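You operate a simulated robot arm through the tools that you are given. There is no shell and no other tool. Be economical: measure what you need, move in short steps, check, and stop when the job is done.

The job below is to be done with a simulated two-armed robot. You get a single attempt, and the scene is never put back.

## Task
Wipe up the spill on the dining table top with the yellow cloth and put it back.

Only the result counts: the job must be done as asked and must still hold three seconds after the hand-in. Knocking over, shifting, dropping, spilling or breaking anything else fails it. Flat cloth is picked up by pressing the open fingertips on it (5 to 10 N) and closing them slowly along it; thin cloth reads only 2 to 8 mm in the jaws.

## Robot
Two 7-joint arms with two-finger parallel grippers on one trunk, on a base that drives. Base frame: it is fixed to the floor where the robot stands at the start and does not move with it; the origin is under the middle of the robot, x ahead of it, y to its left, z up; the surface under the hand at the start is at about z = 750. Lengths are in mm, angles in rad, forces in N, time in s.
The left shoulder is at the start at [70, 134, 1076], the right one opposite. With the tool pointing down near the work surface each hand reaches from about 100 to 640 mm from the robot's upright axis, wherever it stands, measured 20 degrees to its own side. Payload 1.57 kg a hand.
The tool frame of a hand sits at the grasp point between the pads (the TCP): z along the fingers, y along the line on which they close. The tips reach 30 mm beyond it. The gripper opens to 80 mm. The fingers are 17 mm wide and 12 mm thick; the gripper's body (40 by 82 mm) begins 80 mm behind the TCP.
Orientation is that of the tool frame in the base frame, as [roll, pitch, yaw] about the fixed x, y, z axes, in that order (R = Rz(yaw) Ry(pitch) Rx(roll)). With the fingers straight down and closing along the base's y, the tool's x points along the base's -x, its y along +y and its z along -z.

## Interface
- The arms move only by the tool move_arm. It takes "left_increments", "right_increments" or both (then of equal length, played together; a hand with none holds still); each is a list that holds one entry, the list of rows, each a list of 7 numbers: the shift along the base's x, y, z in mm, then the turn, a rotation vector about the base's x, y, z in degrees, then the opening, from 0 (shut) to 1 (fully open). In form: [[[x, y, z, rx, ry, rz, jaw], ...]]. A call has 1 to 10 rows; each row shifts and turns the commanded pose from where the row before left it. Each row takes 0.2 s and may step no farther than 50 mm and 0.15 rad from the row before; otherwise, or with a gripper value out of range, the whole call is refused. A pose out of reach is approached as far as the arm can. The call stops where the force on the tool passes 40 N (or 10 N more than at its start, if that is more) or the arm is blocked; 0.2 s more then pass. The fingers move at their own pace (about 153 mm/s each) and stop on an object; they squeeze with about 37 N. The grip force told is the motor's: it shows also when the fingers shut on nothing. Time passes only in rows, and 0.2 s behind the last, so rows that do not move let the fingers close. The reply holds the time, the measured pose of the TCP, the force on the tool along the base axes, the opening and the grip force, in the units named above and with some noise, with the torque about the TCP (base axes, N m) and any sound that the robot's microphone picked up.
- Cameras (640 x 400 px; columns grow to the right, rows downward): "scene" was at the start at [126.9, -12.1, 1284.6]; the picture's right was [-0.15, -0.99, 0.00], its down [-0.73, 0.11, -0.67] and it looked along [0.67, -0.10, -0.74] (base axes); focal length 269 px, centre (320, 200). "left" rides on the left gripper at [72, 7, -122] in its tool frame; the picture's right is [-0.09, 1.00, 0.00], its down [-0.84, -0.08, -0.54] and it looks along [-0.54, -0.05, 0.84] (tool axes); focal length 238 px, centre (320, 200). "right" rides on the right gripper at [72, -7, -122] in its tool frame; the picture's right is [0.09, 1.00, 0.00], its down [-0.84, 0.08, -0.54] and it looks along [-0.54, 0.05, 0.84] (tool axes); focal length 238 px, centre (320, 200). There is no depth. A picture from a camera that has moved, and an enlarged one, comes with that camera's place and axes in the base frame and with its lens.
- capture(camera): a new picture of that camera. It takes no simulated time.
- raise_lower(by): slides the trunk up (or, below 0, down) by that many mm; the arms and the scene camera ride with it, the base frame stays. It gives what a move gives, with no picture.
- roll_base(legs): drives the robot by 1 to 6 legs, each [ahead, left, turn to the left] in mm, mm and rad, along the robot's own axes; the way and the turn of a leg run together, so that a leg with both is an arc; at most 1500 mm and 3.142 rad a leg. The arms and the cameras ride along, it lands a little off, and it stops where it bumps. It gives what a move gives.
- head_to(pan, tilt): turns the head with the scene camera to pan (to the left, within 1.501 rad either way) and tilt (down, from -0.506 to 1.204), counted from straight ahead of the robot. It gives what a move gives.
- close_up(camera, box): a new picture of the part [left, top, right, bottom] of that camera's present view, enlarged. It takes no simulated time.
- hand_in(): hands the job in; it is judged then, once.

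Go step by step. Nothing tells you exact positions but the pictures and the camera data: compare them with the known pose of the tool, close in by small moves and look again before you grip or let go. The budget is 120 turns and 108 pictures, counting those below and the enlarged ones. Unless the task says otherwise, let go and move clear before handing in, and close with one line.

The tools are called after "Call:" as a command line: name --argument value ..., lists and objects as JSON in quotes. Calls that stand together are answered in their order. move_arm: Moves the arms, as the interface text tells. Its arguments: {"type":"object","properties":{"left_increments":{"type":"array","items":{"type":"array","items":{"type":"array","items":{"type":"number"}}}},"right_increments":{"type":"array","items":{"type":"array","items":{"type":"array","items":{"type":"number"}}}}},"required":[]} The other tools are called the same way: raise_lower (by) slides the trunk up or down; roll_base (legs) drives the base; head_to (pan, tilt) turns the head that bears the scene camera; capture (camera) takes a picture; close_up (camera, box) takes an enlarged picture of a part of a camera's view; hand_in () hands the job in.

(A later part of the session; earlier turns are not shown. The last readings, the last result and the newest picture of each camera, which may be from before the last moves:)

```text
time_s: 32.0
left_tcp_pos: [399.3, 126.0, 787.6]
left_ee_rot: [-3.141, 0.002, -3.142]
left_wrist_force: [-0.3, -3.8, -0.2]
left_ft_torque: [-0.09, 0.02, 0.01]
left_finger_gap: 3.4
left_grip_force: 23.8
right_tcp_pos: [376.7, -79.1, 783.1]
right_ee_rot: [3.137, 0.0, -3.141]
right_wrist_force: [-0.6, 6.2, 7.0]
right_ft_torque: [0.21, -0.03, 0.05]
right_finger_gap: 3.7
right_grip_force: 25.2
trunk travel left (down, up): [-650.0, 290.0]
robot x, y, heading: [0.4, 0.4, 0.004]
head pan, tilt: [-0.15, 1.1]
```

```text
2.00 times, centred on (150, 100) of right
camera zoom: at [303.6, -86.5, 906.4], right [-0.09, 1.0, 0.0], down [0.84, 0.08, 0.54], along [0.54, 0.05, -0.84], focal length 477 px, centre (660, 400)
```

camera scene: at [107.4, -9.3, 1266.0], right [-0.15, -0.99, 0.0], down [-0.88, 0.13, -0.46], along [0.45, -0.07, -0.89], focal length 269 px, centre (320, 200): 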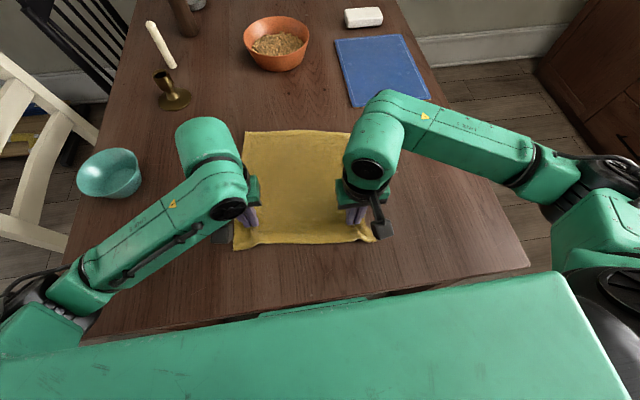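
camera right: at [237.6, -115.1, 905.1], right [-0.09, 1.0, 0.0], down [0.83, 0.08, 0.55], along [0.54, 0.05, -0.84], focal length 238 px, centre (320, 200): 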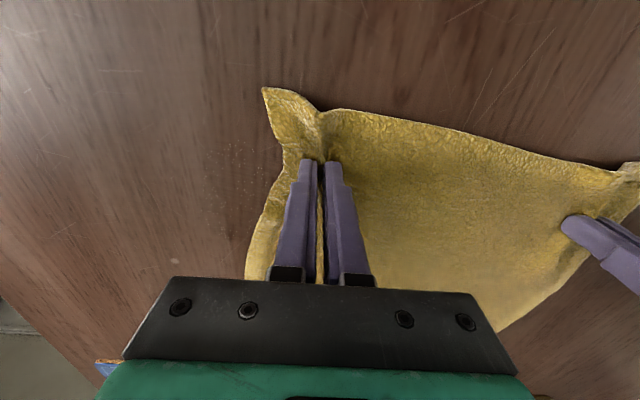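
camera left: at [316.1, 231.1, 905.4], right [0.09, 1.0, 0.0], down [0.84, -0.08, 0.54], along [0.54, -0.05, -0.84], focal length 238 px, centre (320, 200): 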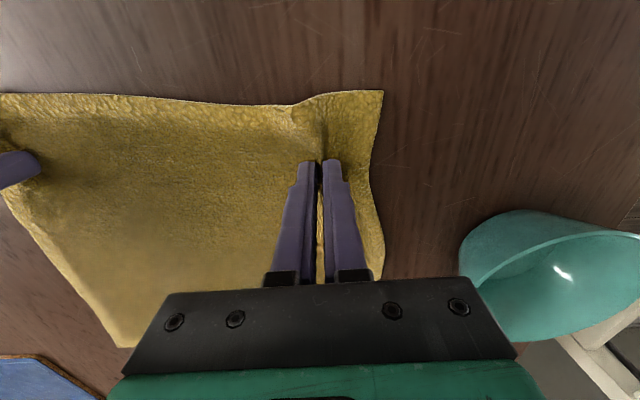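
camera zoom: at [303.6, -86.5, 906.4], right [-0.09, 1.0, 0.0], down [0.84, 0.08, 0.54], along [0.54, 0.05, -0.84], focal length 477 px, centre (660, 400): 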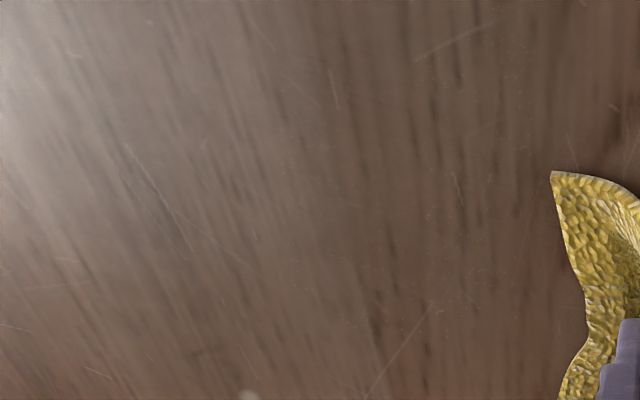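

Practically gone, with only a few faint specks near (346, -150). One last firmer pass.

Call:
move_arm --right_increments '[[[0, -40, -1, 0, 0, 0, 0], [0, -40, 0, 0, 0, 0, 0], [0, -40, 0, 0, 0, 0, 0], [-12, 0, 0, 0, 0, 0, 0], [0, 40, 0, 0, 0, 0, 0], [0, 40, 0, 0, 0, 0, 0], [0, 30, 0, 0, 0, 0, 0], [-12, 0, 0, 0, 0, 0, 0]]]' --left_increments '[[[0, -40, 0, 0, 0, 0, 0], [0, -40, 0, 0, 0, 0, 0], [0, -40, 0, 0, 0, 0, 0], [-12, 0, 0, 0, 0, 0, 0], [0, 40, 0, 0, 0, 0, 0], [0, 40, 0, 0, 0, 0, 0], [0, 30, 0, 0, 0, 0, 0], [-12, 0, 0, 0, 0, 0, 0]]]'

Call:
move_arm --right_increments '[[[0, -40, 0, 0, 0, 0, 0], [0, -40, 0, 0, 0, 0, 0], [0, -30, 0, 0, 0, 0, 0], [-12, 0, 0, 0, 0, 0, 0], [0, 40, 0, 0, 0, 0, 0], [0, 40, 0, 0, 0, 0, 0], [0, 30, 0, 0, 0, 0, 0], [-12, 0, 0, 0, 0, 0, 0]]]' --left_increments '[[[0, -40, 0, 0, 0, 0, 0], [0, -40, 0, 0, 0, 0, 0], [0, -30, 0, 0, 0, 0, 0], [-12, 0, 0, 0, 0, 0, 0], [0, 40, 0, 0, 0, 0, 0], [0, 40, 0, 0, 0, 0, 0], [0, 30, 0, 0, 0, 0, 0], [-12, 0, 0, 0, 0, 0, 0]]]'

Call:
move_arm --right_increments '[[[0, -40, 0, 0, 0, 0, 0], [0, -40, 0, 0, 0, 0, 0], [0, -30, 0, 0, 0, 0, 0], [-12, 0, 0, 0, 0, 0, 0], [0, 40, 0, 0, 0, 0, 0], [0, 40, 0, 0, 0, 0, 0], [0, 40, 2, 0, 0, 0, 0], [0, 0, 0, 0, 0, 0, 0]]]' --left_increments '[[[0, -40, 0, 0, 0, 0, 0], [0, -40, 0, 0, 0, 0, 0], [0, -30, 0, 0, 0, 0, 0], [-12, 0, 0, 0, 0, 0, 0], [0, 40, 0, 0, 0, 0, 0], [0, 40, 0, 0, 0, 0, 0], [0, 40, 0, 0, 0, 0, 0], [0, 0, 0, 0, 0, 0, 0]]]'

Call:
close_up --camera "right" --box '[0, 0, 300, 250]'

Call:
capture --camera "scene"

```text
time_s: 33.8
left_tcp_pos: [375.8, 116.5, 785.1]
left_ee_rot: [-3.14, 0.001, 3.141]
left_wrist_force: [0.3, -3.3, 0.2]
left_ft_torque: [-0.13, -0.03, 0.0]
left_finger_gap: 3.6
left_grip_force: 24.6
right_tcp_pos: [353.7, -88.1, 782.8]
right_ee_rot: [3.139, 0.004, 3.14]
right_wrist_force: [9.1, 3.4, 21.8]
right_ft_torque: [0.11, -0.3, 0.02]
right_finger_gap: 3.4
right_grip_force: 24.6
trunk travel left (down, up): [-650.0, 290.0]
robot x, y, heading: [-1.1, 0.3, -0.002]
head pan, tilt: [-0.15, 1.1]
```

```text
time_s: 35.6
left_tcp_pos: [352.6, 116.0, 785.5]
left_ee_rot: [-3.14, 0.0, -3.141]
left_wrist_force: [-0.4, -4.0, 0.2]
left_ft_torque: [-0.13, 0.03, -0.01]
left_finger_gap: 3.3
left_grip_force: 24.1
right_tcp_pos: [328.4, -87.8, 783.8]
right_ee_rot: [3.14, 0.005, -3.142]
right_wrist_force: [9.0, 5.2, 22.2]
right_ft_torque: [0.15, -0.33, 0.02]
right_finger_gap: 3.8
right_grip_force: 25.1
trunk travel left (down, up): [-650.0, 290.0]
robot x, y, heading: [2.3, -1.0, 0.003]
head pan, tilt: [-0.15, 1.1]
```

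```text
time_s: 37.4
left_tcp_pos: [339.9, 124.0, 785.9]
left_ee_rot: [3.141, -0.001, 3.141]
left_wrist_force: [-0.3, -3.0, -0.6]
left_ft_torque: [-0.11, -0.02, 0.0]
left_finger_gap: 3.3
left_grip_force: 24.5
right_tcp_pos: [317.0, -78.7, 784.2]
right_ee_rot: [3.138, 0.0, -3.141]
right_wrist_force: [-0.3, 4.2, 2.5]
right_ft_torque: [0.18, 0.04, 0.06]
right_finger_gap: 3.7
right_grip_force: 25.1
trunk travel left (down, up): [-650.0, 290.0]
robot x, y, heading: [0.8, 0.1, 0.004]
head pan, tilt: [-0.15, 1.1]
```

```text
1.60 times, centred on (150, 125) of right
camera zoom: at [244.4, -86.7, 907.0], right [-0.09, 1.0, 0.0], down [0.84, 0.08, 0.54], along [0.54, 0.05, -0.84], focal length 381 px, centre (592, 320)
```

zoom: 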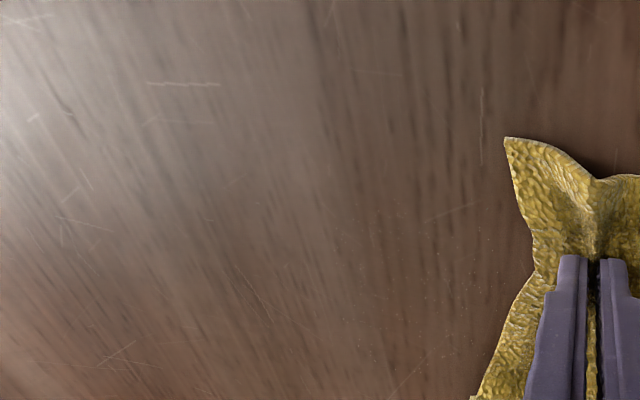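

```text
78 pictures are left
camera scene: at [110.3, -10.4, 1265.3], right [-0.15, -0.99, 0.0], down [-0.88, 0.13, -0.45], along [0.45, -0.07, -0.89], focal length 269 px, centre (320, 200)
```

scene: 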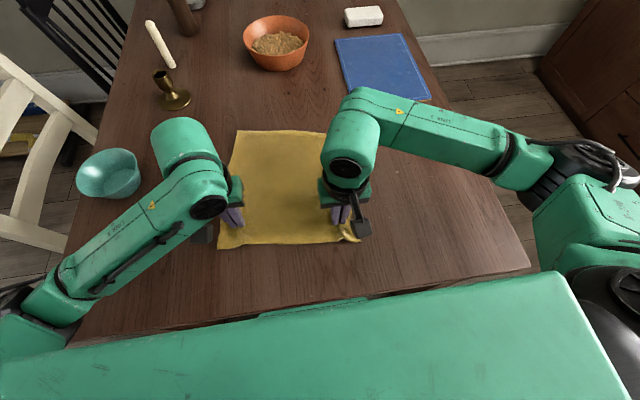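

Call:
close_up --camera "right" --box '[150, 70, 260, 170]'

```text
4.00 times, centred on (205, 120) of right
camera zoom: at [244.4, -86.7, 907.0], right [-0.09, 1.0, 0.0], down [0.84, 0.08, 0.54], along [0.54, 0.05, -0.84], focal length 953 px, centre (780, 520)
```

zoom: 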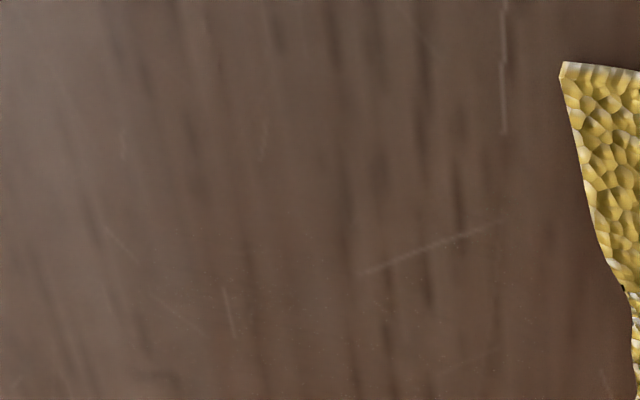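

Only barely visible traces remain. I'll do one crosswise pass (along x) to be thorough.

Call:
move_arm --right_increments '[[[-10, -25, -3, 0, 0, 0, 0], [0, -25, 0, 0, 0, 0, 0], [36, 0, 0, 0, 0, 0, 0], [36, 0, 0, 0, 0, 0, 0], [18, 0, 0, 0, 0, 0, 0], [0, -20, 0, 0, 0, 0, 0], [-36, 0, 0, 0, 0, 0, 0], [-36, 0, 0, 0, 0, 0, 0], [-18, 0, 0, 0, 0, 0, 0], [0, -20, 0, 0, 0, 0, 0]]]' --left_increments '[[[-10, -25, 0, 0, 0, 0, 0], [0, -25, 0, 0, 0, 0, 0], [36, 0, 0, 0, 0, 0, 0], [36, 0, 0, 0, 0, 0, 0], [18, 0, 0, 0, 0, 0, 0], [0, -20, 0, 0, 0, 0, 0], [-36, 0, 0, 0, 0, 0, 0], [-36, 0, 0, 0, 0, 0, 0], [-18, 0, 0, 0, 0, 0, 0], [0, -20, 0, 0, 0, 0, 0]]]'

Call:
move_arm --right_increments '[[[36, 0, 0, 0, 0, 0, 0], [36, 0, 0, 0, 0, 0, 0], [18, 0, 0, 0, 0, 0, 0], [0, -20, 0, 0, 0, 0, 0], [-36, 0, 0, 0, 0, 0, 0], [-36, 0, 0, 0, 0, 0, 0], [-18, 0, 0, 0, 0, 0, 0], [0, -20, 0, 0, 0, 0, 0]]]' --left_increments '[[[36, 0, 0, 0, 0, 0, 0], [36, 0, 0, 0, 0, 0, 0], [18, 0, 0, 0, 0, 0, 0], [0, -20, 0, 0, 0, 0, 0], [-36, 0, 0, 0, 0, 0, 0], [-36, 0, 0, 0, 0, 0, 0], [-18, 0, 0, 0, 0, 0, 0], [0, -20, 0, 0, 0, 0, 0]]]'

Call:
move_arm --right_increments '[[[36, 0, 0, 0, 0, 0, 0], [36, 0, 0, 0, 0, 0, 0], [10, 0, 0, 0, 0, 0, 0], [-20, 30, 0, 0, 0, 0, 0], [0, 35, 0, 0, 0, 0, 0], [0, 35, 0, 0, 0, 0, 0], [0, 35, 0, 0, 0, 0, 0], [0, 35, 2, 0, 0, 0, 0], [0, 0, 0, 0, 0, 0, 0]]]' --left_increments '[[[36, 0, 0, 0, 0, 0, 0], [36, 0, 0, 0, 0, 0, 0], [10, 0, 0, 0, 0, 0, 0], [-20, 30, 0, 0, 0, 0, 0], [0, 35, 0, 0, 0, 0, 0], [0, 35, 0, 0, 0, 0, 0], [0, 35, 0, 0, 0, 0, 0], [0, 35, 0, 0, 0, 0, 0], [0, 0, 0, 0, 0, 0, 0]]]'

Call:
close_up --camera "right" --box '[0, 0, 300, 200]'

Call:
close_up --camera "scene" --box '[320, 140, 480, 260]'

```text
time_s: 39.6
left_tcp_pos: [327.9, 36.7, 787.2]
left_ee_rot: [-3.139, 0.001, -3.14]
left_wrist_force: [0.5, -2.2, -0.5]
left_ft_torque: [-0.04, 0.05, -0.05]
left_finger_gap: 3.4
left_grip_force: 23.8
right_tcp_pos: [302.5, -167.4, 783.2]
right_ee_rot: [3.14, 0.001, -3.139]
right_wrist_force: [0.9, 15.5, 31.0]
right_ft_torque: [0.56, -0.01, 0.06]
right_finger_gap: 3.7
right_grip_force: 24.7
trunk travel left (down, up): [-650.0, 290.0]
robot x, y, heading: [-2.3, 1.9, -0.001]
head pan, tilt: [-0.15, 1.1]
```

```text
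time_s: 41.4
left_tcp_pos: [328.6, -4.4, 785.0]
left_ee_rot: [-3.139, 0.002, -3.14]
left_wrist_force: [-0.4, -4.6, 1.1]
left_ft_torque: [-0.05, 0.02, 0.01]
left_finger_gap: 3.4
left_grip_force: 24.6
right_tcp_pos: [303.2, -207.9, 782.0]
right_ee_rot: [3.14, -0.003, -3.139]
right_wrist_force: [-0.7, 15.4, 28.0]
right_ft_torque: [0.51, 0.01, 0.04]
right_finger_gap: 3.7
right_grip_force: 24.6
trunk travel left (down, up): [-650.0, 290.0]
robot x, y, heading: [1.1, -1.1, 0.003]
head pan, tilt: [-0.15, 1.1]
```

```text
time_s: 43.4
left_tcp_pos: [391.2, 164.8, 787.1]
left_ee_rot: [3.141, -0.001, 3.14]
left_wrist_force: [-0.8, -4.5, -0.1]
left_ft_torque: [-0.15, 0.02, 0.05]
left_finger_gap: 3.1
left_grip_force: 23.9
right_tcp_pos: [365.9, -39.1, 784.0]
right_ee_rot: [3.137, 0.001, 3.141]
right_wrist_force: [-0.4, 4.4, 14.2]
right_ft_torque: [0.17, 0.0, 0.04]
right_finger_gap: 3.7
right_grip_force: 24.3
trunk travel left (down, up): [-650.0, 290.0]
robot x, y, heading: [-2.9, 1.0, -0.001]
head pan, tilt: [-0.15, 1.1]
```

```text
2.00 times, centred on (150, 100) of right
camera zoom: at [293.6, -47.3, 905.8], right [-0.09, 1.0, 0.0], down [0.84, 0.08, 0.54], along [0.54, 0.05, -0.84], focal length 477 px, centre (660, 400)
```

zoom: 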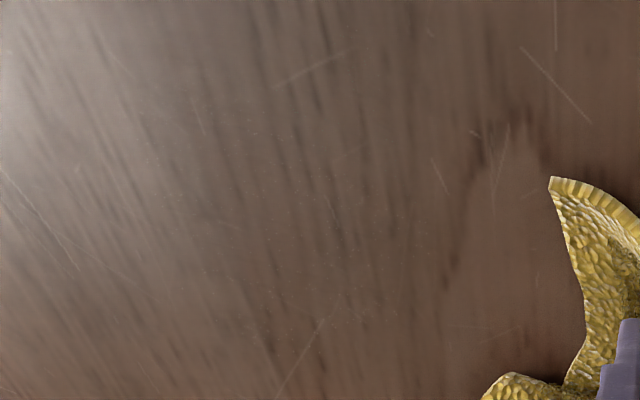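

```text
3.33 times, centred on (400, 200) of scene
camera zoom: at [109.3, -10.0, 1265.4], right [-0.15, -0.99, 0.0], down [-0.88, 0.13, -0.46], along [0.45, -0.07, -0.89], focal length 895 px, centre (53, 200)
```

zoom: 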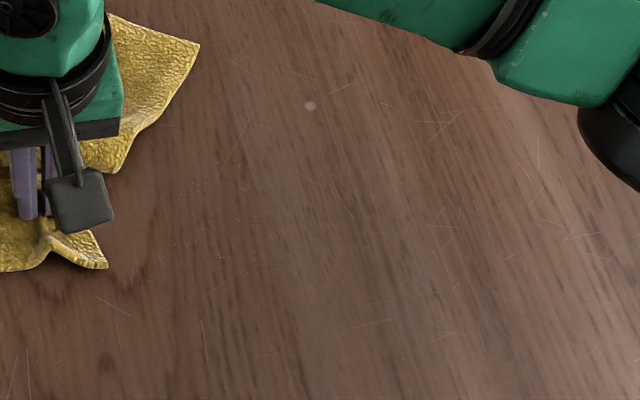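

Call:
close_up --camera "scene" --box '[345, 170, 410, 220]'

Call:
capture --camera "scene"

```text
8.00 times, centred on (378, 195) of scene
camera zoom: at [109.3, -10.0, 1265.4], right [-0.15, -0.99, 0.0], down [-0.88, 0.13, -0.46], along [0.45, -0.07, -0.89], focal length 2149 px, centre (-140, 240)
```

zoom: 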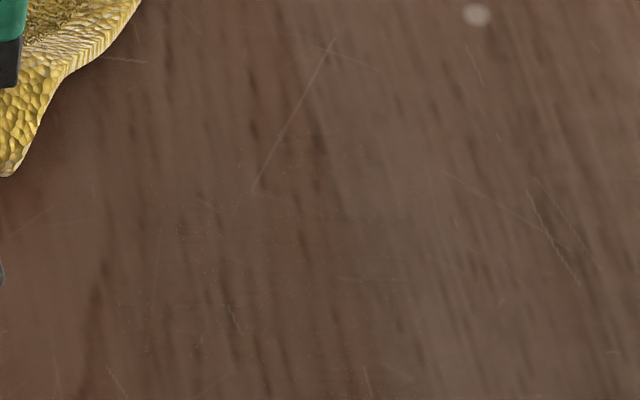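

```text
73 pictures are left
camera scene: at [109.3, -10.0, 1265.4], right [-0.15, -0.99, 0.0], down [-0.88, 0.13, -0.46], along [0.45, -0.07, -0.89], focal length 269 px, centre (320, 200)
```

scene: 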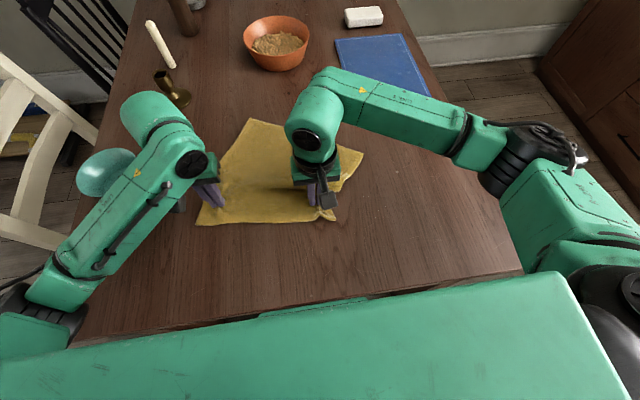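

Only pinprick traces remain. I'll do one more firm pass at tight spacing, then straighten the cloth by lifting it and laying it back.

Call:
move_arm --right_increments '[[[14, -30, -2, 0, 0, 0, 0], [0, -30, 0, 0, 0, 0, 0], [0, -40, 0, 0, 0, 0, 0], [0, -40, 0, 0, 0, 0, 0], [0, -30, 0, 0, 0, 0, 0], [-11, 0, 0, 0, 0, 0, 0], [0, 40, 0, 0, 0, 0, 0], [0, 40, 0, 0, 0, 0, 0], [0, 30, 0, 0, 0, 0, 0], [-11, 0, 0, 0, 0, 0, 0]]]' --left_increments '[[[14, -30, 0, 0, 0, 0, 0], [0, -30, 0, 0, 0, 0, 0], [0, -40, 0, 0, 0, 0, 0], [0, -40, 0, 0, 0, 0, 0], [0, -30, 0, 0, 0, 0, 0], [-11, 0, 0, 0, 0, 0, 0], [0, 40, 0, 0, 0, 0, 0], [0, 40, 0, 0, 0, 0, 0], [0, 30, 0, 0, 0, 0, 0], [-11, 0, 0, 0, 0, 0, 0]]]'

Call:
move_arm --right_increments '[[[0, -40, 0, 0, 0, 0, 0], [0, -40, 0, 0, 0, 0, 0], [0, -30, 0, 0, 0, 0, 0], [-11, 0, 0, 0, 0, 0, 0], [0, 40, 0, 0, 0, 0, 0], [0, 40, 0, 0, 0, 0, 0], [0, 30, 0, 0, 0, 0, 0], [-11, 0, 0, 0, 0, 0, 0]]]' --left_increments '[[[0, -40, 0, 0, 0, 0, 0], [0, -40, 0, 0, 0, 0, 0], [0, -30, 0, 0, 0, 0, 0], [-11, 0, 0, 0, 0, 0, 0], [0, 40, 0, 0, 0, 0, 0], [0, 40, 0, 0, 0, 0, 0], [0, 30, 0, 0, 0, 0, 0], [-11, 0, 0, 0, 0, 0, 0]]]'

Call:
move_arm --right_increments '[[[0, -40, 0, 0, 0, 0, 0], [0, -40, 0, 0, 0, 0, 0], [0, -30, 0, 0, 0, 0, 0], [-11, 0, 0, 0, 0, 0, 0], [0, 40, 0, 0, 0, 0, 0], [0, 40, 0, 0, 0, 0, 0], [0, 30, 0, 0, 0, 0, 0], [-11, 0, 0, 0, 0, 0, 0]]]' --left_increments '[[[0, -40, 0, 0, 0, 0, 0], [0, -40, 0, 0, 0, 0, 0], [0, -30, 0, 0, 0, 0, 0], [-11, 0, 0, 0, 0, 0, 0], [0, 40, 0, 0, 0, 0, 0], [0, 40, 0, 0, 0, 0, 0], [0, 30, 0, 0, 0, 0, 0], [-11, 0, 0, 0, 0, 0, 0]]]'

Call:
move_arm --right_increments '[[[0, -40, 0, 0, 0, 0, 0], [0, -40, 0, 0, 0, 0, 0], [0, -30, 0, 0, 0, 0, 0], [-11, 0, 0, 0, 0, 0, 0], [0, 40, 0, 0, 0, 0, 0], [0, 40, 0, 0, 0, 0, 0], [0, 45, 2, 0, 0, 0, 0], [0, 45, 0, 0, 0, 0, 0], [0, 0, 0, 0, 0, 0, 0]]]' --left_increments '[[[0, -40, 0, 0, 0, 0, 0], [0, -40, 0, 0, 0, 0, 0], [0, -30, 0, 0, 0, 0, 0], [-11, 0, 0, 0, 0, 0, 0], [0, 40, 0, 0, 0, 0, 0], [0, 40, 0, 0, 0, 0, 0], [0, 45, 0, 0, 0, 0, 0], [0, 45, 0, 0, 0, 0, 0], [0, 0, 0, 0, 0, 0, 0]]]'

Call:
close_up --camera "scene" --box '[340, 150, 440, 230]'

Call:
capture --camera "scene"

```text
time_s: 45.6
left_tcp_pos: [383.6, 105.6, 785.9]
left_ee_rot: [-3.139, 0.0, -3.14]
left_wrist_force: [0.2, -4.1, 0.3]
left_ft_torque: [-0.13, 0.0, -0.04]
left_finger_gap: 3.4
left_grip_force: 24.3
right_tcp_pos: [359.9, -98.6, 783.3]
right_ee_rot: [3.14, 0.006, -3.141]
right_wrist_force: [9.5, 3.3, 24.7]
right_ft_torque: [0.1, -0.32, 0.05]
right_finger_gap: 3.4
right_grip_force: 24.3
trunk travel left (down, up): [-650.0, 290.0]
robot x, y, heading: [4.6, -0.8, 0.003]
head pan, tilt: [-0.15, 1.1]
```

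```text
time_s: 47.4
left_tcp_pos: [361.5, 107.5, 784.8]
left_ee_rot: [-3.14, 0.001, -3.14]
left_wrist_force: [0.1, -4.3, 1.0]
left_ft_torque: [-0.11, -0.01, -0.01]
left_finger_gap: 3.5
left_grip_force: 24.6
right_tcp_pos: [338.8, -96.9, 782.3]
right_ee_rot: [3.138, 0.008, 3.139]
right_wrist_force: [12.2, 3.0, 29.7]
right_ft_torque: [0.12, -0.37, 0.06]
right_finger_gap: 3.5
right_grip_force: 24.6
trunk travel left (down, up): [-650.0, 290.0]
robot x, y, heading: [2.9, 0.9, 0.002]
head pan, tilt: [-0.15, 1.1]
```

```text
time_s: 48.5
left_tcp_pos: [349.4, 3.8, 785.7]
left_ee_rot: [-3.134, 0.001, 3.138]
left_wrist_force: [-0.5, -5.1, -0.7]
left_ft_torque: [-0.15, 0.02, 0.0]
left_finger_gap: 3.2
left_grip_force: 24.2
right_tcp_pos: [329.0, -202.1, 784.2]
right_ee_rot: [-3.135, 0.006, 3.136]
right_wrist_force: [-1.4, 5.0, 14.5]
right_ft_torque: [0.13, 0.05, 0.08]
right_finger_gap: 3.7
right_grip_force: 24.4
trunk travel left (down, up): [-650.0, 290.0]
robot x, y, heading: [-1.0, -1.4, -0.001]
head pan, tilt: [-0.15, 1.1]
stopped in row 5 (right hand): the force on the tool passed its limit at 47 N (the readings are from after the stop); the commanded pose is now the measured one
```

```text
time_s: 50.5
left_tcp_pos: [340.8, 63.2, 786.7]
left_ee_rot: [-3.137, 0.002, 3.139]
left_wrist_force: [0.3, -5.3, 0.3]
left_ft_torque: [-0.17, 0.0, 0.01]
left_finger_gap: 3.2
left_grip_force: 24.4
right_tcp_pos: [317.8, -141.6, 783.6]
right_ee_rot: [-3.135, 0.006, 3.137]
right_wrist_force: [0.7, 5.7, 14.7]
right_ft_torque: [0.21, 0.04, 0.07]
right_finger_gap: 3.4
right_grip_force: 24.9
trunk travel left (down, up): [-650.0, 290.0]
robot x, y, heading: [-1.9, 1.0, 0.002]
head pan, tilt: [-0.15, 1.1]
```

```text
5.00 times, centred on (390, 190) of scene
camera zoom: at [109.4, -9.8, 1265.6], right [-0.15, -0.99, 0.0], down [-0.88, 0.13, -0.46], along [0.45, -0.07, -0.89], focal length 1343 px, centre (-30, 250)
```

zoom: 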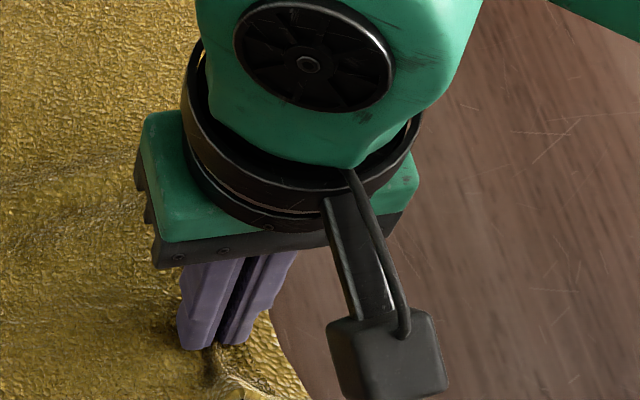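

```text
71 pictures are left
camera scene: at [109.4, -9.8, 1265.6], right [-0.15, -0.99, 0.0], down [-0.88, 0.13, -0.46], along [0.45, -0.07, -0.89], focal length 269 px, centre (320, 200)
```

scene: 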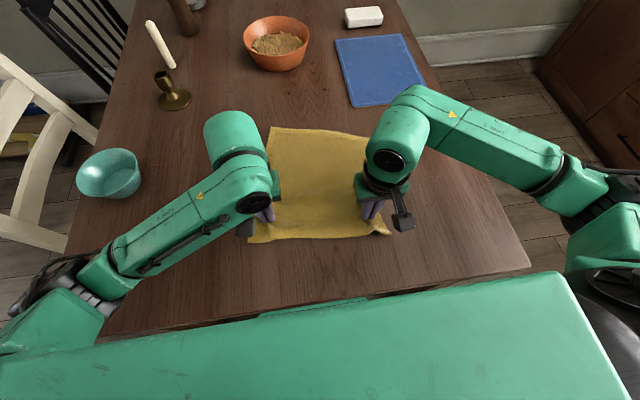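

The stop was harmless. I'll finish the last lane, then bring the cloth back to the starting y.

Call:
move_arm --right_increments '[[[0, -40, 0, 0, 0, 0, 0], [0, -30, 0, 0, 0, 0, 0], [-10, 0, 0, 0, 0, 0, 0], [0, 40, 0, 0, 0, 0, 0], [0, 40, 0, 0, 0, 0, 0], [0, 40, 1, 0, 0, 0, 0], [0, 40, 1, 0, 0, 0, 0], [0, 35, 0, 0, 0, 0, 0], [0, 35, 0, 0, 0, 0, 0], [0, 0, 0, 0, 0, 0, 0]]]' --left_increments '[[[0, -40, 0, 0, 0, 0, 0], [0, -30, 0, 0, 0, 0, 0], [-10, 0, 0, 0, 0, 0, 0], [0, 40, 0, 0, 0, 0, 0], [0, 40, 0, 0, 0, 0, 0], [0, 40, 0, 0, 0, 0, 0], [0, 40, 0, 0, 0, 0, 0], [0, 35, 0, 0, 0, 0, 0], [0, 35, 0, 0, 0, 0, 0], [0, 0, 0, 0, 0, 0, 0]]]'

Call:
capture --camera "scene"

Call:
close_up --camera "scene" --box '[340, 160, 420, 225]'

```text
time_s: 52.7
left_tcp_pos: [331.2, 221.5, 785.2]
left_ee_rot: [-3.137, -0.001, 3.139]
left_wrist_force: [-0.3, -7.4, 1.0]
left_ft_torque: [-0.2, 0.0, -0.01]
left_finger_gap: 3.3
left_grip_force: 24.4
right_tcp_pos: [307.3, 13.4, 785.4]
right_ee_rot: [-3.132, 0.005, 3.136]
right_wrist_force: [1.4, 7.3, -0.6]
right_ft_torque: [0.25, -0.03, 0.06]
right_finger_gap: 3.8
right_grip_force: 25.2
trunk travel left (down, up): [-650.0, 290.0]
robot x, y, heading: [-2.1, -0.3, 0.005]
head pan, tilt: [-0.15, 1.1]
```

```text
70 pictures are left
camera scene: at [111.4, -11.3, 1265.5], right [-0.15, -0.99, 0.0], down [-0.88, 0.13, -0.45], along [0.45, -0.07, -0.89], focal length 269 px, centre (320, 200)
```

scene: 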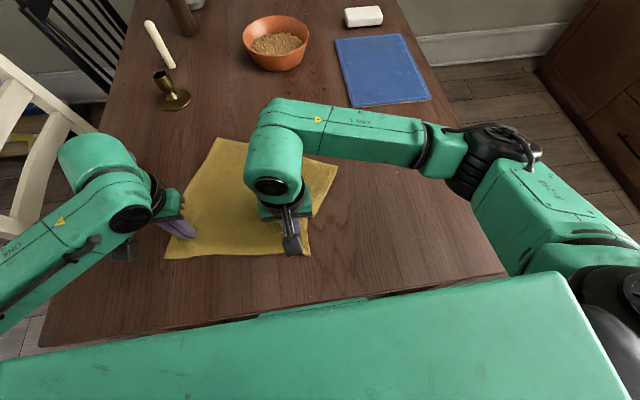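

```text
6.15 times, centred on (380, 192) of scene
camera zoom: at [111.4, -11.3, 1265.5], right [-0.15, -0.99, 0.0], down [-0.88, 0.13, -0.45], along [0.45, -0.07, -0.89], focal length 1653 px, centre (-49, 246)
```

zoom: 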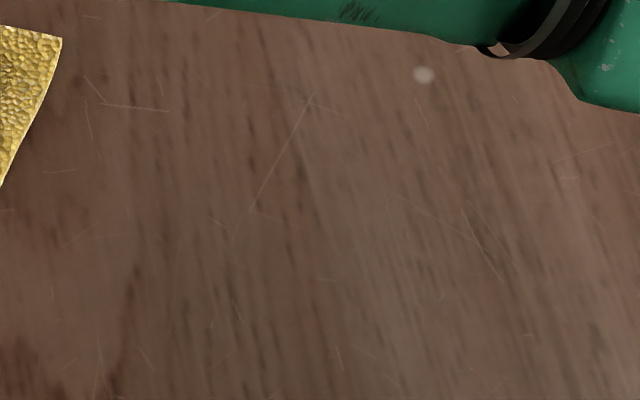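

The spill area is completely clean now. The cloth's far edge is skewed, so I'll lift it by its near side until it hangs, then lay it back from far to near.

Call:
move_arm --right_increments '[[[5, 0, 28, 0, 0, 0, 0], [10, 0, 28, 0, 0, 0, 0], [15, 0, 28, 0, 0, 0, 0], [20, 2, 28, 0, 0, 0, 0], [20, 2, 28, 0, 0, 0, 0], [25, 2, 28, 0, 0, 0, 0], [25, 0, 28, 0, 0, 0, 0], [25, 0, 28, 0, 0, 0, 0], [25, 0, 28, 0, 0, 0, 0], [25, 0, 28, 0, 0, 0, 0]]]' --left_increments '[[[5, 0, 28, 0, 0, 0, 0], [10, 0, 28, 0, 0, 0, 0], [15, 0, 28, 0, 0, 0, 0], [20, 0, 28, 0, 0, 0, 0], [20, 0, 28, 0, 0, 0, 0], [25, 0, 28, 0, 0, 0, 0], [25, 0, 28, 0, 0, 0, 0], [25, 0, 28, 0, 0, 0, 0], [25, 0, 28, 0, 0, 0, 0], [25, 0, 28, 0, 0, 0, 0]]]'

Call:
head_to --pan 0.1 --tilt 0.75

Call:
capture --camera "scene"

Call:
capture --camera "left"

Call:
capture --camera "right"

```text
time_s: 54.9
left_tcp_pos: [525.7, 223.8, 1065.9]
left_ee_rot: [-3.138, 0.0, 3.141]
left_wrist_force: [-0.3, -0.5, -0.8]
left_ft_torque: [-0.02, 0.02, 0.0]
left_finger_gap: 3.5
left_grip_force: 24.0
right_tcp_pos: [503.3, 22.4, 1066.5]
right_ee_rot: [-3.13, 0.006, 3.139]
right_wrist_force: [-0.3, 0.5, 0.6]
right_ft_torque: [0.0, 0.01, 0.0]
right_finger_gap: 3.4
right_grip_force: 24.7
trunk travel left (down, up): [-650.0, 290.0]
robot x, y, heading: [-1.1, -2.5, 0.0]
head pan, tilt: [-0.15, 1.1]
```

```text
time_s: 55.7
left_tcp_pos: [525.6, 223.0, 1066.7]
left_ee_rot: [-3.135, 0.001, -3.141]
left_wrist_force: [-0.3, -1.2, -1.2]
left_ft_torque: [-0.01, 0.01, 0.0]
left_finger_gap: 3.2
left_grip_force: 24.0
right_tcp_pos: [503.9, 22.2, 1067.0]
right_ee_rot: [-3.132, 0.005, 3.134]
right_wrist_force: [0.0, 1.0, -0.6]
right_ft_torque: [0.01, -0.03, 0.04]
right_finger_gap: 3.3
right_grip_force: 24.0
trunk travel left (down, up): [-650.0, 290.0]
robot x, y, heading: [0.2, -4.3, -0.0]
head pan, tilt: [0.099, 0.75]
```

```text
68 pictures are left
camera scene: at [131.5, 7.8, 1291.1], right [0.1, -1.0, 0.0], down [-0.68, -0.07, -0.73], along [0.73, 0.07, -0.68], focal length 269 px, centre (320, 200)
```

scene: 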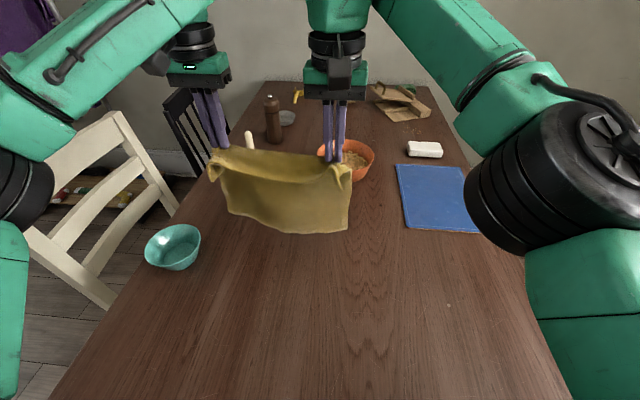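

```text
67 pictures are left
camera left: at [453.3, 230.6, 1188.4], right [0.09, 1.0, 0.0], down [0.84, -0.08, 0.54], along [0.54, -0.05, -0.84], focal length 238 px, centre (320, 200)
```

left: 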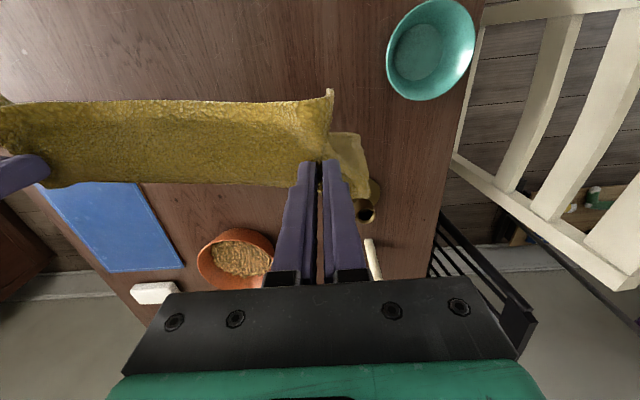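

```text
66 pictures are left
camera right: at [430.9, 16.9, 1188.3], right [-0.09, 1.0, -0.01], down [0.84, 0.08, 0.54], along [0.54, 0.04, -0.84], focal length 238 px, centre (320, 200)
```

right: 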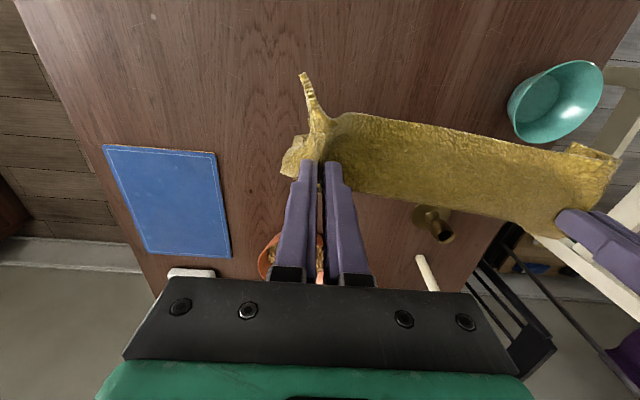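

The cloth hangs well with its hem around x 580. I'll lift slightly and move forward so the hem lands at its original far line (about x 635).

Call:
move_arm --right_increments '[[[10, 0, 15, 0, 0, 0, 0], [15, 0, 5, 0, 0, 0, 0], [20, 0, 0, 0, 0, 0, 0], [20, 0, 0, 0, 0, 0, 0], [15, 0, 0, 0, 0, 0, 0], [10, 0, 0, 0, 0, 0, 0], [0, 0, 0, 0, 0, 0, 0], [0, 0, 0, 0, 0, 0, 0], [0, 0, 0, 0, 0, 0, 0]]]' --left_increments '[[[10, 0, 15, 0, 0, 0, 0], [15, 0, 5, 0, 0, 0, 0], [20, 0, 0, 0, 0, 0, 0], [20, 0, 0, 0, 0, 0, 0], [15, 0, 0, 0, 0, 0, 0], [10, 0, 0, 0, 0, 0, 0], [0, 0, 0, 0, 0, 0, 0], [0, 0, 0, 0, 0, 0, 0], [0, 0, 0, 0, 0, 0, 0]]]'

Call:
capture --camera "scene"

Call:
capture --camera "left"

Call:
capture --camera "right"

```text
time_s: 57.7
left_tcp_pos: [575.5, 223.9, 1080.9]
left_ee_rot: [-3.137, -0.001, 3.14]
left_wrist_force: [-1.8, -9.5, 0.3]
left_ft_torque: [-0.32, 0.11, 0.01]
left_finger_gap: 3.6
left_grip_force: 24.9
left hand out of reach, approached as far as the arm can: row 4, 5, 6
right_tcp_pos: [512.8, 20.5, 1081.1]
right_ee_rot: [-3.133, 0.007, 3.137]
right_wrist_force: [2.8, 9.5, -0.1]
right_ft_torque: [0.29, -0.07, 0.02]
right_finger_gap: 3.4
right_grip_force: 24.9
right hand out of reach, approached as far as the arm can: row 2, 3, 4, 5, 6
trunk travel left (down, up): [-650.0, 290.0]
robot x, y, heading: [0.3, -0.5, 0.002]
head pan, tilt: [0.099, 0.75]
```

```text
65 pictures are left
camera scene: at [131.6, 7.9, 1291.2], right [0.1, -1.0, 0.0], down [-0.68, -0.07, -0.73], along [0.73, 0.07, -0.68], focal length 269 px, centre (320, 200)
```

scene: 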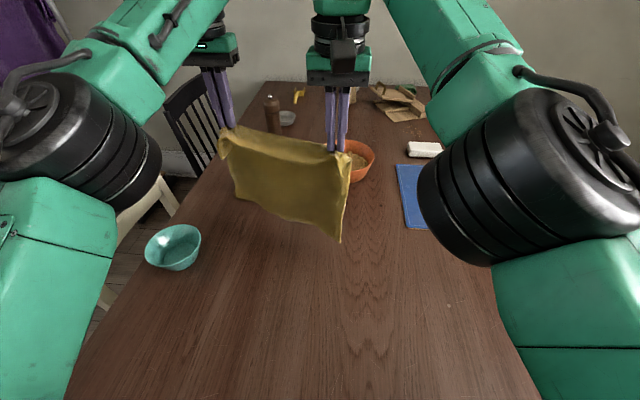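

```text
64 pictures are left
camera left: at [503.0, 232.3, 1202.8], right [0.09, 1.0, 0.0], down [0.84, -0.08, 0.54], along [0.54, -0.06, -0.84], focal length 238 px, centre (320, 200)
```

left: 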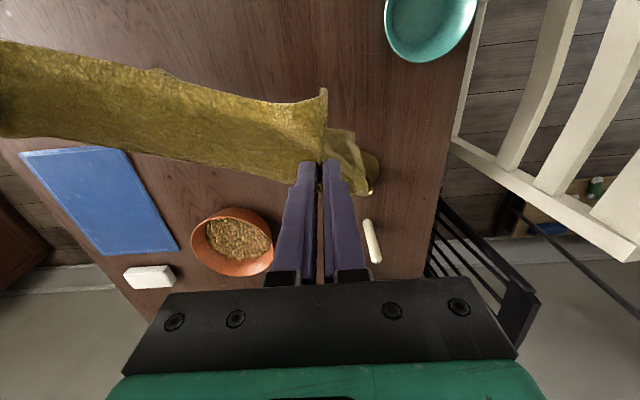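

```text
63 pictures are left
camera right: at [440.8, 14.4, 1202.6], right [-0.09, 1.0, -0.01], down [0.83, 0.08, 0.55], along [0.55, 0.04, -0.84], focal length 238 px, centre (320, 200)
```

right: 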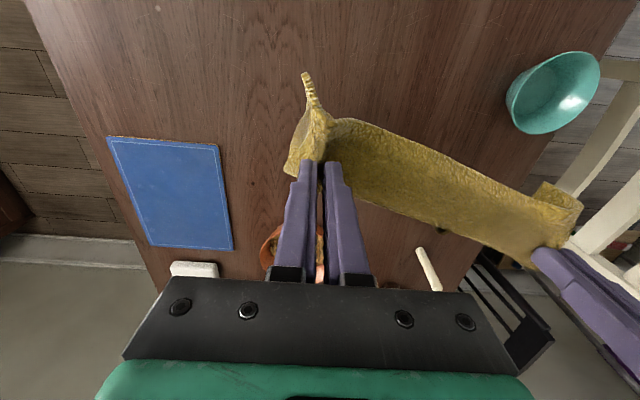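

The hands ran out of reach at this height and the cloth is a little tense. I'll bring the left hand back level, then raise the trunk so the arms can reach farther forward.

Call:
move_arm --left_increments '[[[-20, 0, 0, 0, 0, 0, 0], [-20, 0, 0, 0, 0, 0, 0], [0, 0, 0, 0, 0, 0, 0]]]'

```text
time_s: 58.5
left_tcp_pos: [535.6, 224.3, 1079.8]
left_ee_rot: [-3.138, -0.001, 3.14]
left_wrist_force: [-0.2, -3.3, -0.3]
left_ft_torque: [-0.15, 0.0, 0.0]
left_finger_gap: 3.1
left_grip_force: 24.3
right_tcp_pos: [514.2, 19.0, 1080.1]
right_ee_rot: [-3.132, 0.005, 3.135]
right_wrist_force: [1.1, 4.3, 0.2]
right_ft_torque: [0.13, 0.01, 0.07]
right_finger_gap: 3.6
right_grip_force: 24.7
trunk travel left (down, up): [-650.0, 290.0]
robot x, y, heading: [-3.3, 0.9, -0.004]
head pan, tilt: [0.099, 0.75]
```

Call:
raise_lower --by 250

Call:
move_arm --right_increments '[[[0, 0, -30, 0, 0, 0, 0], [0, 0, -30, 0, 0, 0, 0], [0, 0, -30, 0, 0, 0, 0], [10, 0, -30, 0, 0, 0, 0], [15, 0, -30, 0, 0, 0, 0], [20, 0, -30, 0, 0, 0, 0], [20, 0, -30, 0, 0, 0, 0], [20, 0, -25, 0, 0, 0, 0], [15, 0, 0, 0, 0, 0, 0], [0, 0, 0, 0, 0, 0, 0]]]' --left_increments '[[[0, 0, -30, 0, 0, 0, 0], [0, 0, -30, 0, 0, 0, 0], [0, 0, -30, 0, 0, 0, 0], [10, 0, -30, 0, 0, 0, 0], [15, 0, -30, 0, 0, 0, 0], [20, 0, -30, 0, 0, 0, 0], [20, 0, -30, 0, 0, 0, 0], [20, 0, -25, 0, 0, 0, 0], [15, 0, 0, 0, 0, 0, 0], [0, 0, 0, 0, 0, 0, 0]]]'

Call:
capture --camera "scene"

Call:
capture --camera "left"

Call:
capture --camera "right"

```text
time_s: 61.1
left_tcp_pos: [534.8, 224.2, 1331.4]
left_ee_rot: [-3.135, -0.001, 3.14]
left_wrist_force: [0.7, -4.2, -0.6]
left_ft_torque: [-0.16, 0.01, -0.01]
left_finger_gap: 3.4
left_grip_force: 24.4
right_tcp_pos: [513.5, 20.3, 1330.2]
right_ee_rot: [-3.133, 0.008, 3.137]
right_wrist_force: [0.0, 3.7, -0.1]
right_ft_torque: [0.13, -0.03, 0.06]
right_finger_gap: 3.7
right_grip_force: 24.3
trunk travel left (down, up): [-900.0, 40.0]
robot x, y, heading: [1.4, 0.2, 0.001]
head pan, tilt: [0.099, 0.75]
```

```text
time_s: 63.3
left_tcp_pos: [612.6, 227.3, 1098.9]
left_ee_rot: [-3.135, 0.001, 3.14]
left_wrist_force: [-2.9, -10.3, 0.4]
left_ft_torque: [-0.37, 0.06, 0.04]
left_finger_gap: 3.6
left_grip_force: 24.6
left hand out of reach, approached as far as the arm can: row 8, 9
right_tcp_pos: [562.8, 17.2, 1101.6]
right_ee_rot: [-3.133, 0.008, 3.139]
right_wrist_force: [1.7, 10.4, 0.4]
right_ft_torque: [0.27, -0.08, 0.06]
right_finger_gap: 3.9
right_grip_force: 24.9
right hand out of reach, approached as far as the arm can: row 7, 8, 9
trunk travel left (down, up): [-900.0, 40.0]
robot x, y, heading: [0.6, -5.2, 0.002]
head pan, tilt: [0.099, 0.75]
```

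```text
62 pictures are left
camera scene: at [130.6, 10.1, 1541.3], right [0.1, -0.99, 0.0], down [-0.68, -0.07, -0.73], along [0.73, 0.07, -0.68], focal length 269 px, centre (320, 200)
```

scene: 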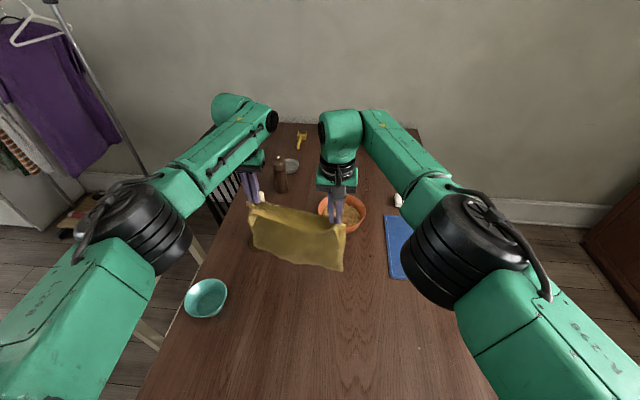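

```text
61 pictures are left
camera left: at [541.0, 234.1, 1221.6], right [0.1, 1.0, -0.01], down [0.84, -0.08, 0.54], along [0.54, -0.06, -0.84], focal length 238 px, centre (320, 200)
```

left: 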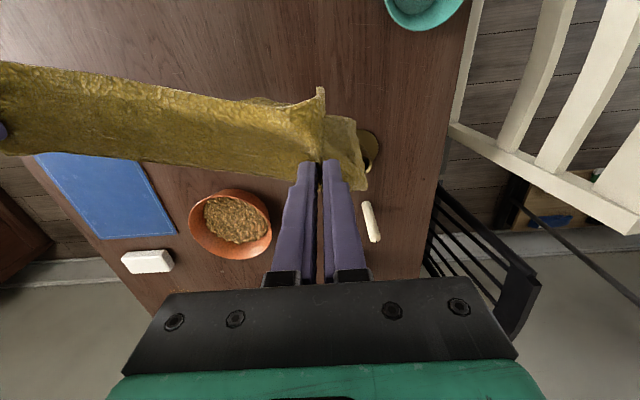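

```text
60 pictures are left
camera right: at [490.1, 11.8, 1222.9], right [-0.09, 1.0, -0.01], down [0.83, 0.08, 0.55], along [0.55, 0.04, -0.84], focal length 238 px, centre (320, 200)
```

right: 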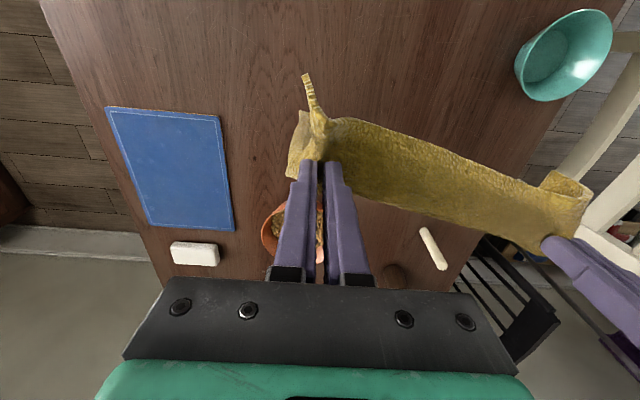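

The left hand is slightly ahead, so I'll level them. Then I'll tilt the fingers forward by about 24° to gain reach and move farther ahead.

Call:
move_arm --right_increments '[[[0, 0, 0, 0, -8, 0, 0], [0, 0, 0, 0, -8, 0, 0], [0, 0, 0, 0, -8, 0, 0], [20, 0, 0, 0, 0, 0, 0], [20, 0, 0, 0, 0, 0, 0], [20, 0, 0, 0, 0, 0, 0], [15, 2, 0, 0, 0, 0, 0], [0, 0, 0, 0, 0, 0, 0]]]' --left_increments '[[[-12, -2, 0, 0, -8, 0, 0], [-13, -2, 0, 0, -8, 0, 0], [0, 0, 0, 0, -8, 0, 0], [20, 0, 0, 0, 0, 0, 0], [20, 0, 0, 0, 0, 0, 0], [20, 0, 0, 0, 0, 0, 0], [15, 0, 0, 0, 0, 0, 0], [0, 0, 0, 0, 0, 0, 0]]]'

Call:
capture --camera "scene"

Call:
capture --camera "left"

```text
time_s: 65.1
left_tcp_pos: [664.2, 221.1, 1097.8]
left_ee_rot: [-3.137, 0.418, 3.141]
left_wrist_force: [0.1, -2.4, 0.2]
left_ft_torque: [-0.06, 0.03, -0.01]
left_finger_gap: 3.5
left_grip_force: 24.3
right_tcp_pos: [638.7, 18.0, 1100.5]
right_ee_rot: [-3.134, 0.426, 3.135]
right_wrist_force: [0.5, 3.5, 0.1]
right_ft_torque: [0.09, -0.01, 0.04]
right_finger_gap: 3.4
right_grip_force: 24.2
trunk travel left (down, up): [-900.0, 40.0]
robot x, y, heading: [3.7, 2.3, -0.001]
head pan, tilt: [0.099, 0.75]
```

```text
59 pictures are left
camera scene: at [131.5, 8.0, 1541.2], right [0.1, -1.0, 0.0], down [-0.68, -0.07, -0.73], along [0.73, 0.07, -0.68], focal length 269 px, centre (320, 200)
```

scene: 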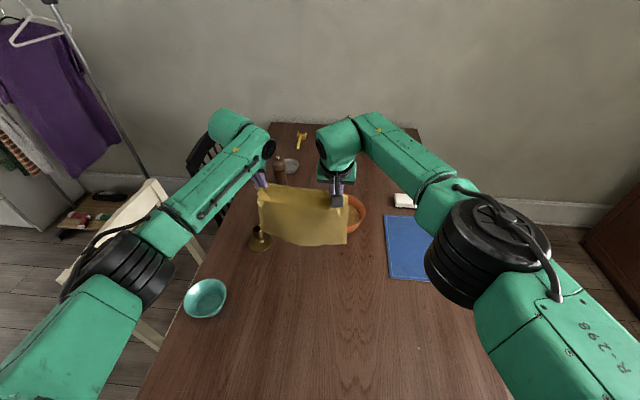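

```text
58 pictures are left
camera left: at [549.6, 229.1, 1181.1], right [0.09, 1.0, 0.03], down [0.54, -0.08, 0.84], along [0.83, -0.05, -0.55], focal length 238 px, centre (320, 200)
```

left: 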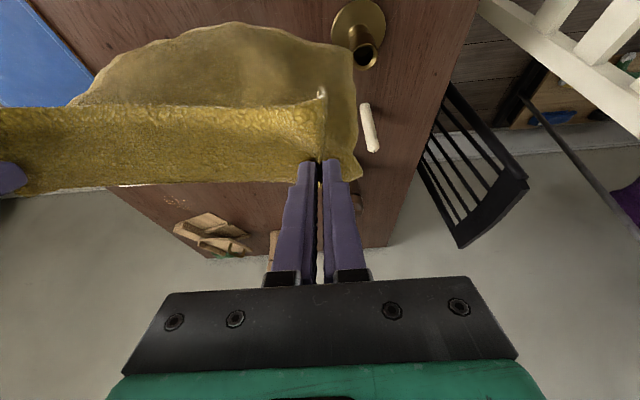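

Reach is fine now (hands at x 664 and 639). I'll lower until the hem just about touches, and let it settle.

Call:
move_arm --right_increments '[[[0, 0, 0, 0, 0, 0, 0], [0, 0, 0, 0, 0, 0, 0], [0, 0, 0, 0, 0, 0, 0], [0, 0, -15, 0, 0, 0, 0], [0, 0, -15, 0, 0, 0, 0], [0, 0, -15, 0, 0, 0, 0], [0, 0, 0, 0, 0, 0, 0], [0, 0, 0, 0, 0, 0, 0], [0, 0, 0, 0, 0, 0, 0]]]' --left_increments '[[[0, 0, 0, 0, 0, 0, 0], [0, 0, 0, 0, 0, 0, 0], [0, 0, 0, 0, 0, 0, 0], [0, 0, -15, 0, 0, 0, 0], [0, 0, -15, 0, 0, 0, 0], [0, 0, -15, 0, 0, 0, 0], [0, 0, 0, 0, 0, 0, 0], [0, 0, 0, 0, 0, 0, 0], [0, 0, 0, 0, 0, 0, 0]]]'

Call:
capture --camera "left"

Call:
close_up --camera "scene" --box '[180, 140, 400, 290]'

```text
time_s: 67.1
left_tcp_pos: [664.5, 220.9, 1053.9]
left_ee_rot: [-3.138, 0.419, 3.14]
left_wrist_force: [-0.8, -2.7, -0.3]
left_ft_torque: [-0.1, 0.01, -0.02]
left_finger_gap: 3.2
left_grip_force: 24.9
right_tcp_pos: [638.3, 17.5, 1056.9]
right_ee_rot: [-3.134, 0.425, 3.135]
right_wrist_force: [0.2, 2.5, -1.5]
right_ft_torque: [0.07, 0.0, 0.04]
right_finger_gap: 3.4
right_grip_force: 24.6
trunk travel left (down, up): [-900.0, 40.0]
robot x, y, heading: [-2.4, 1.5, -0.001]
head pan, tilt: [0.099, 0.75]
```

```text
57 pictures are left
camera left: at [549.3, 228.9, 1136.5], right [0.09, 1.0, 0.03], down [0.54, -0.08, 0.84], along [0.83, -0.06, -0.55], focal length 238 px, centre (320, 200)
```

left: 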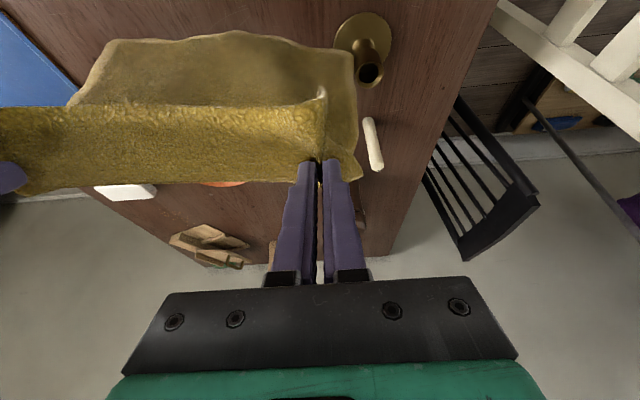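

```text
2.67 times, centred on (290, 215) of scene
camera zoom: at [131.8, 7.9, 1541.2], right [0.1, -1.0, 0.0], down [-0.68, -0.07, -0.73], along [0.73, 0.07, -0.68], focal length 716 px, centre (400, 160)
```

zoom: 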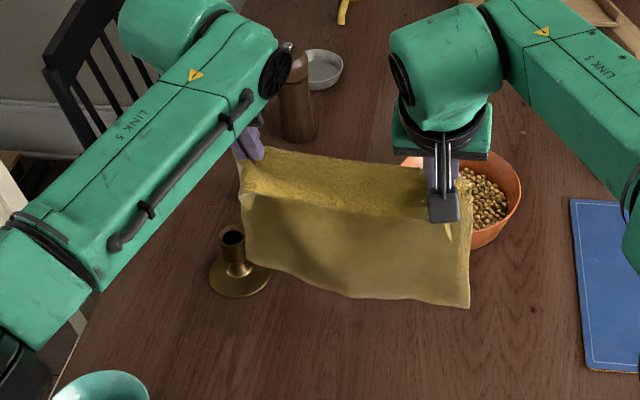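

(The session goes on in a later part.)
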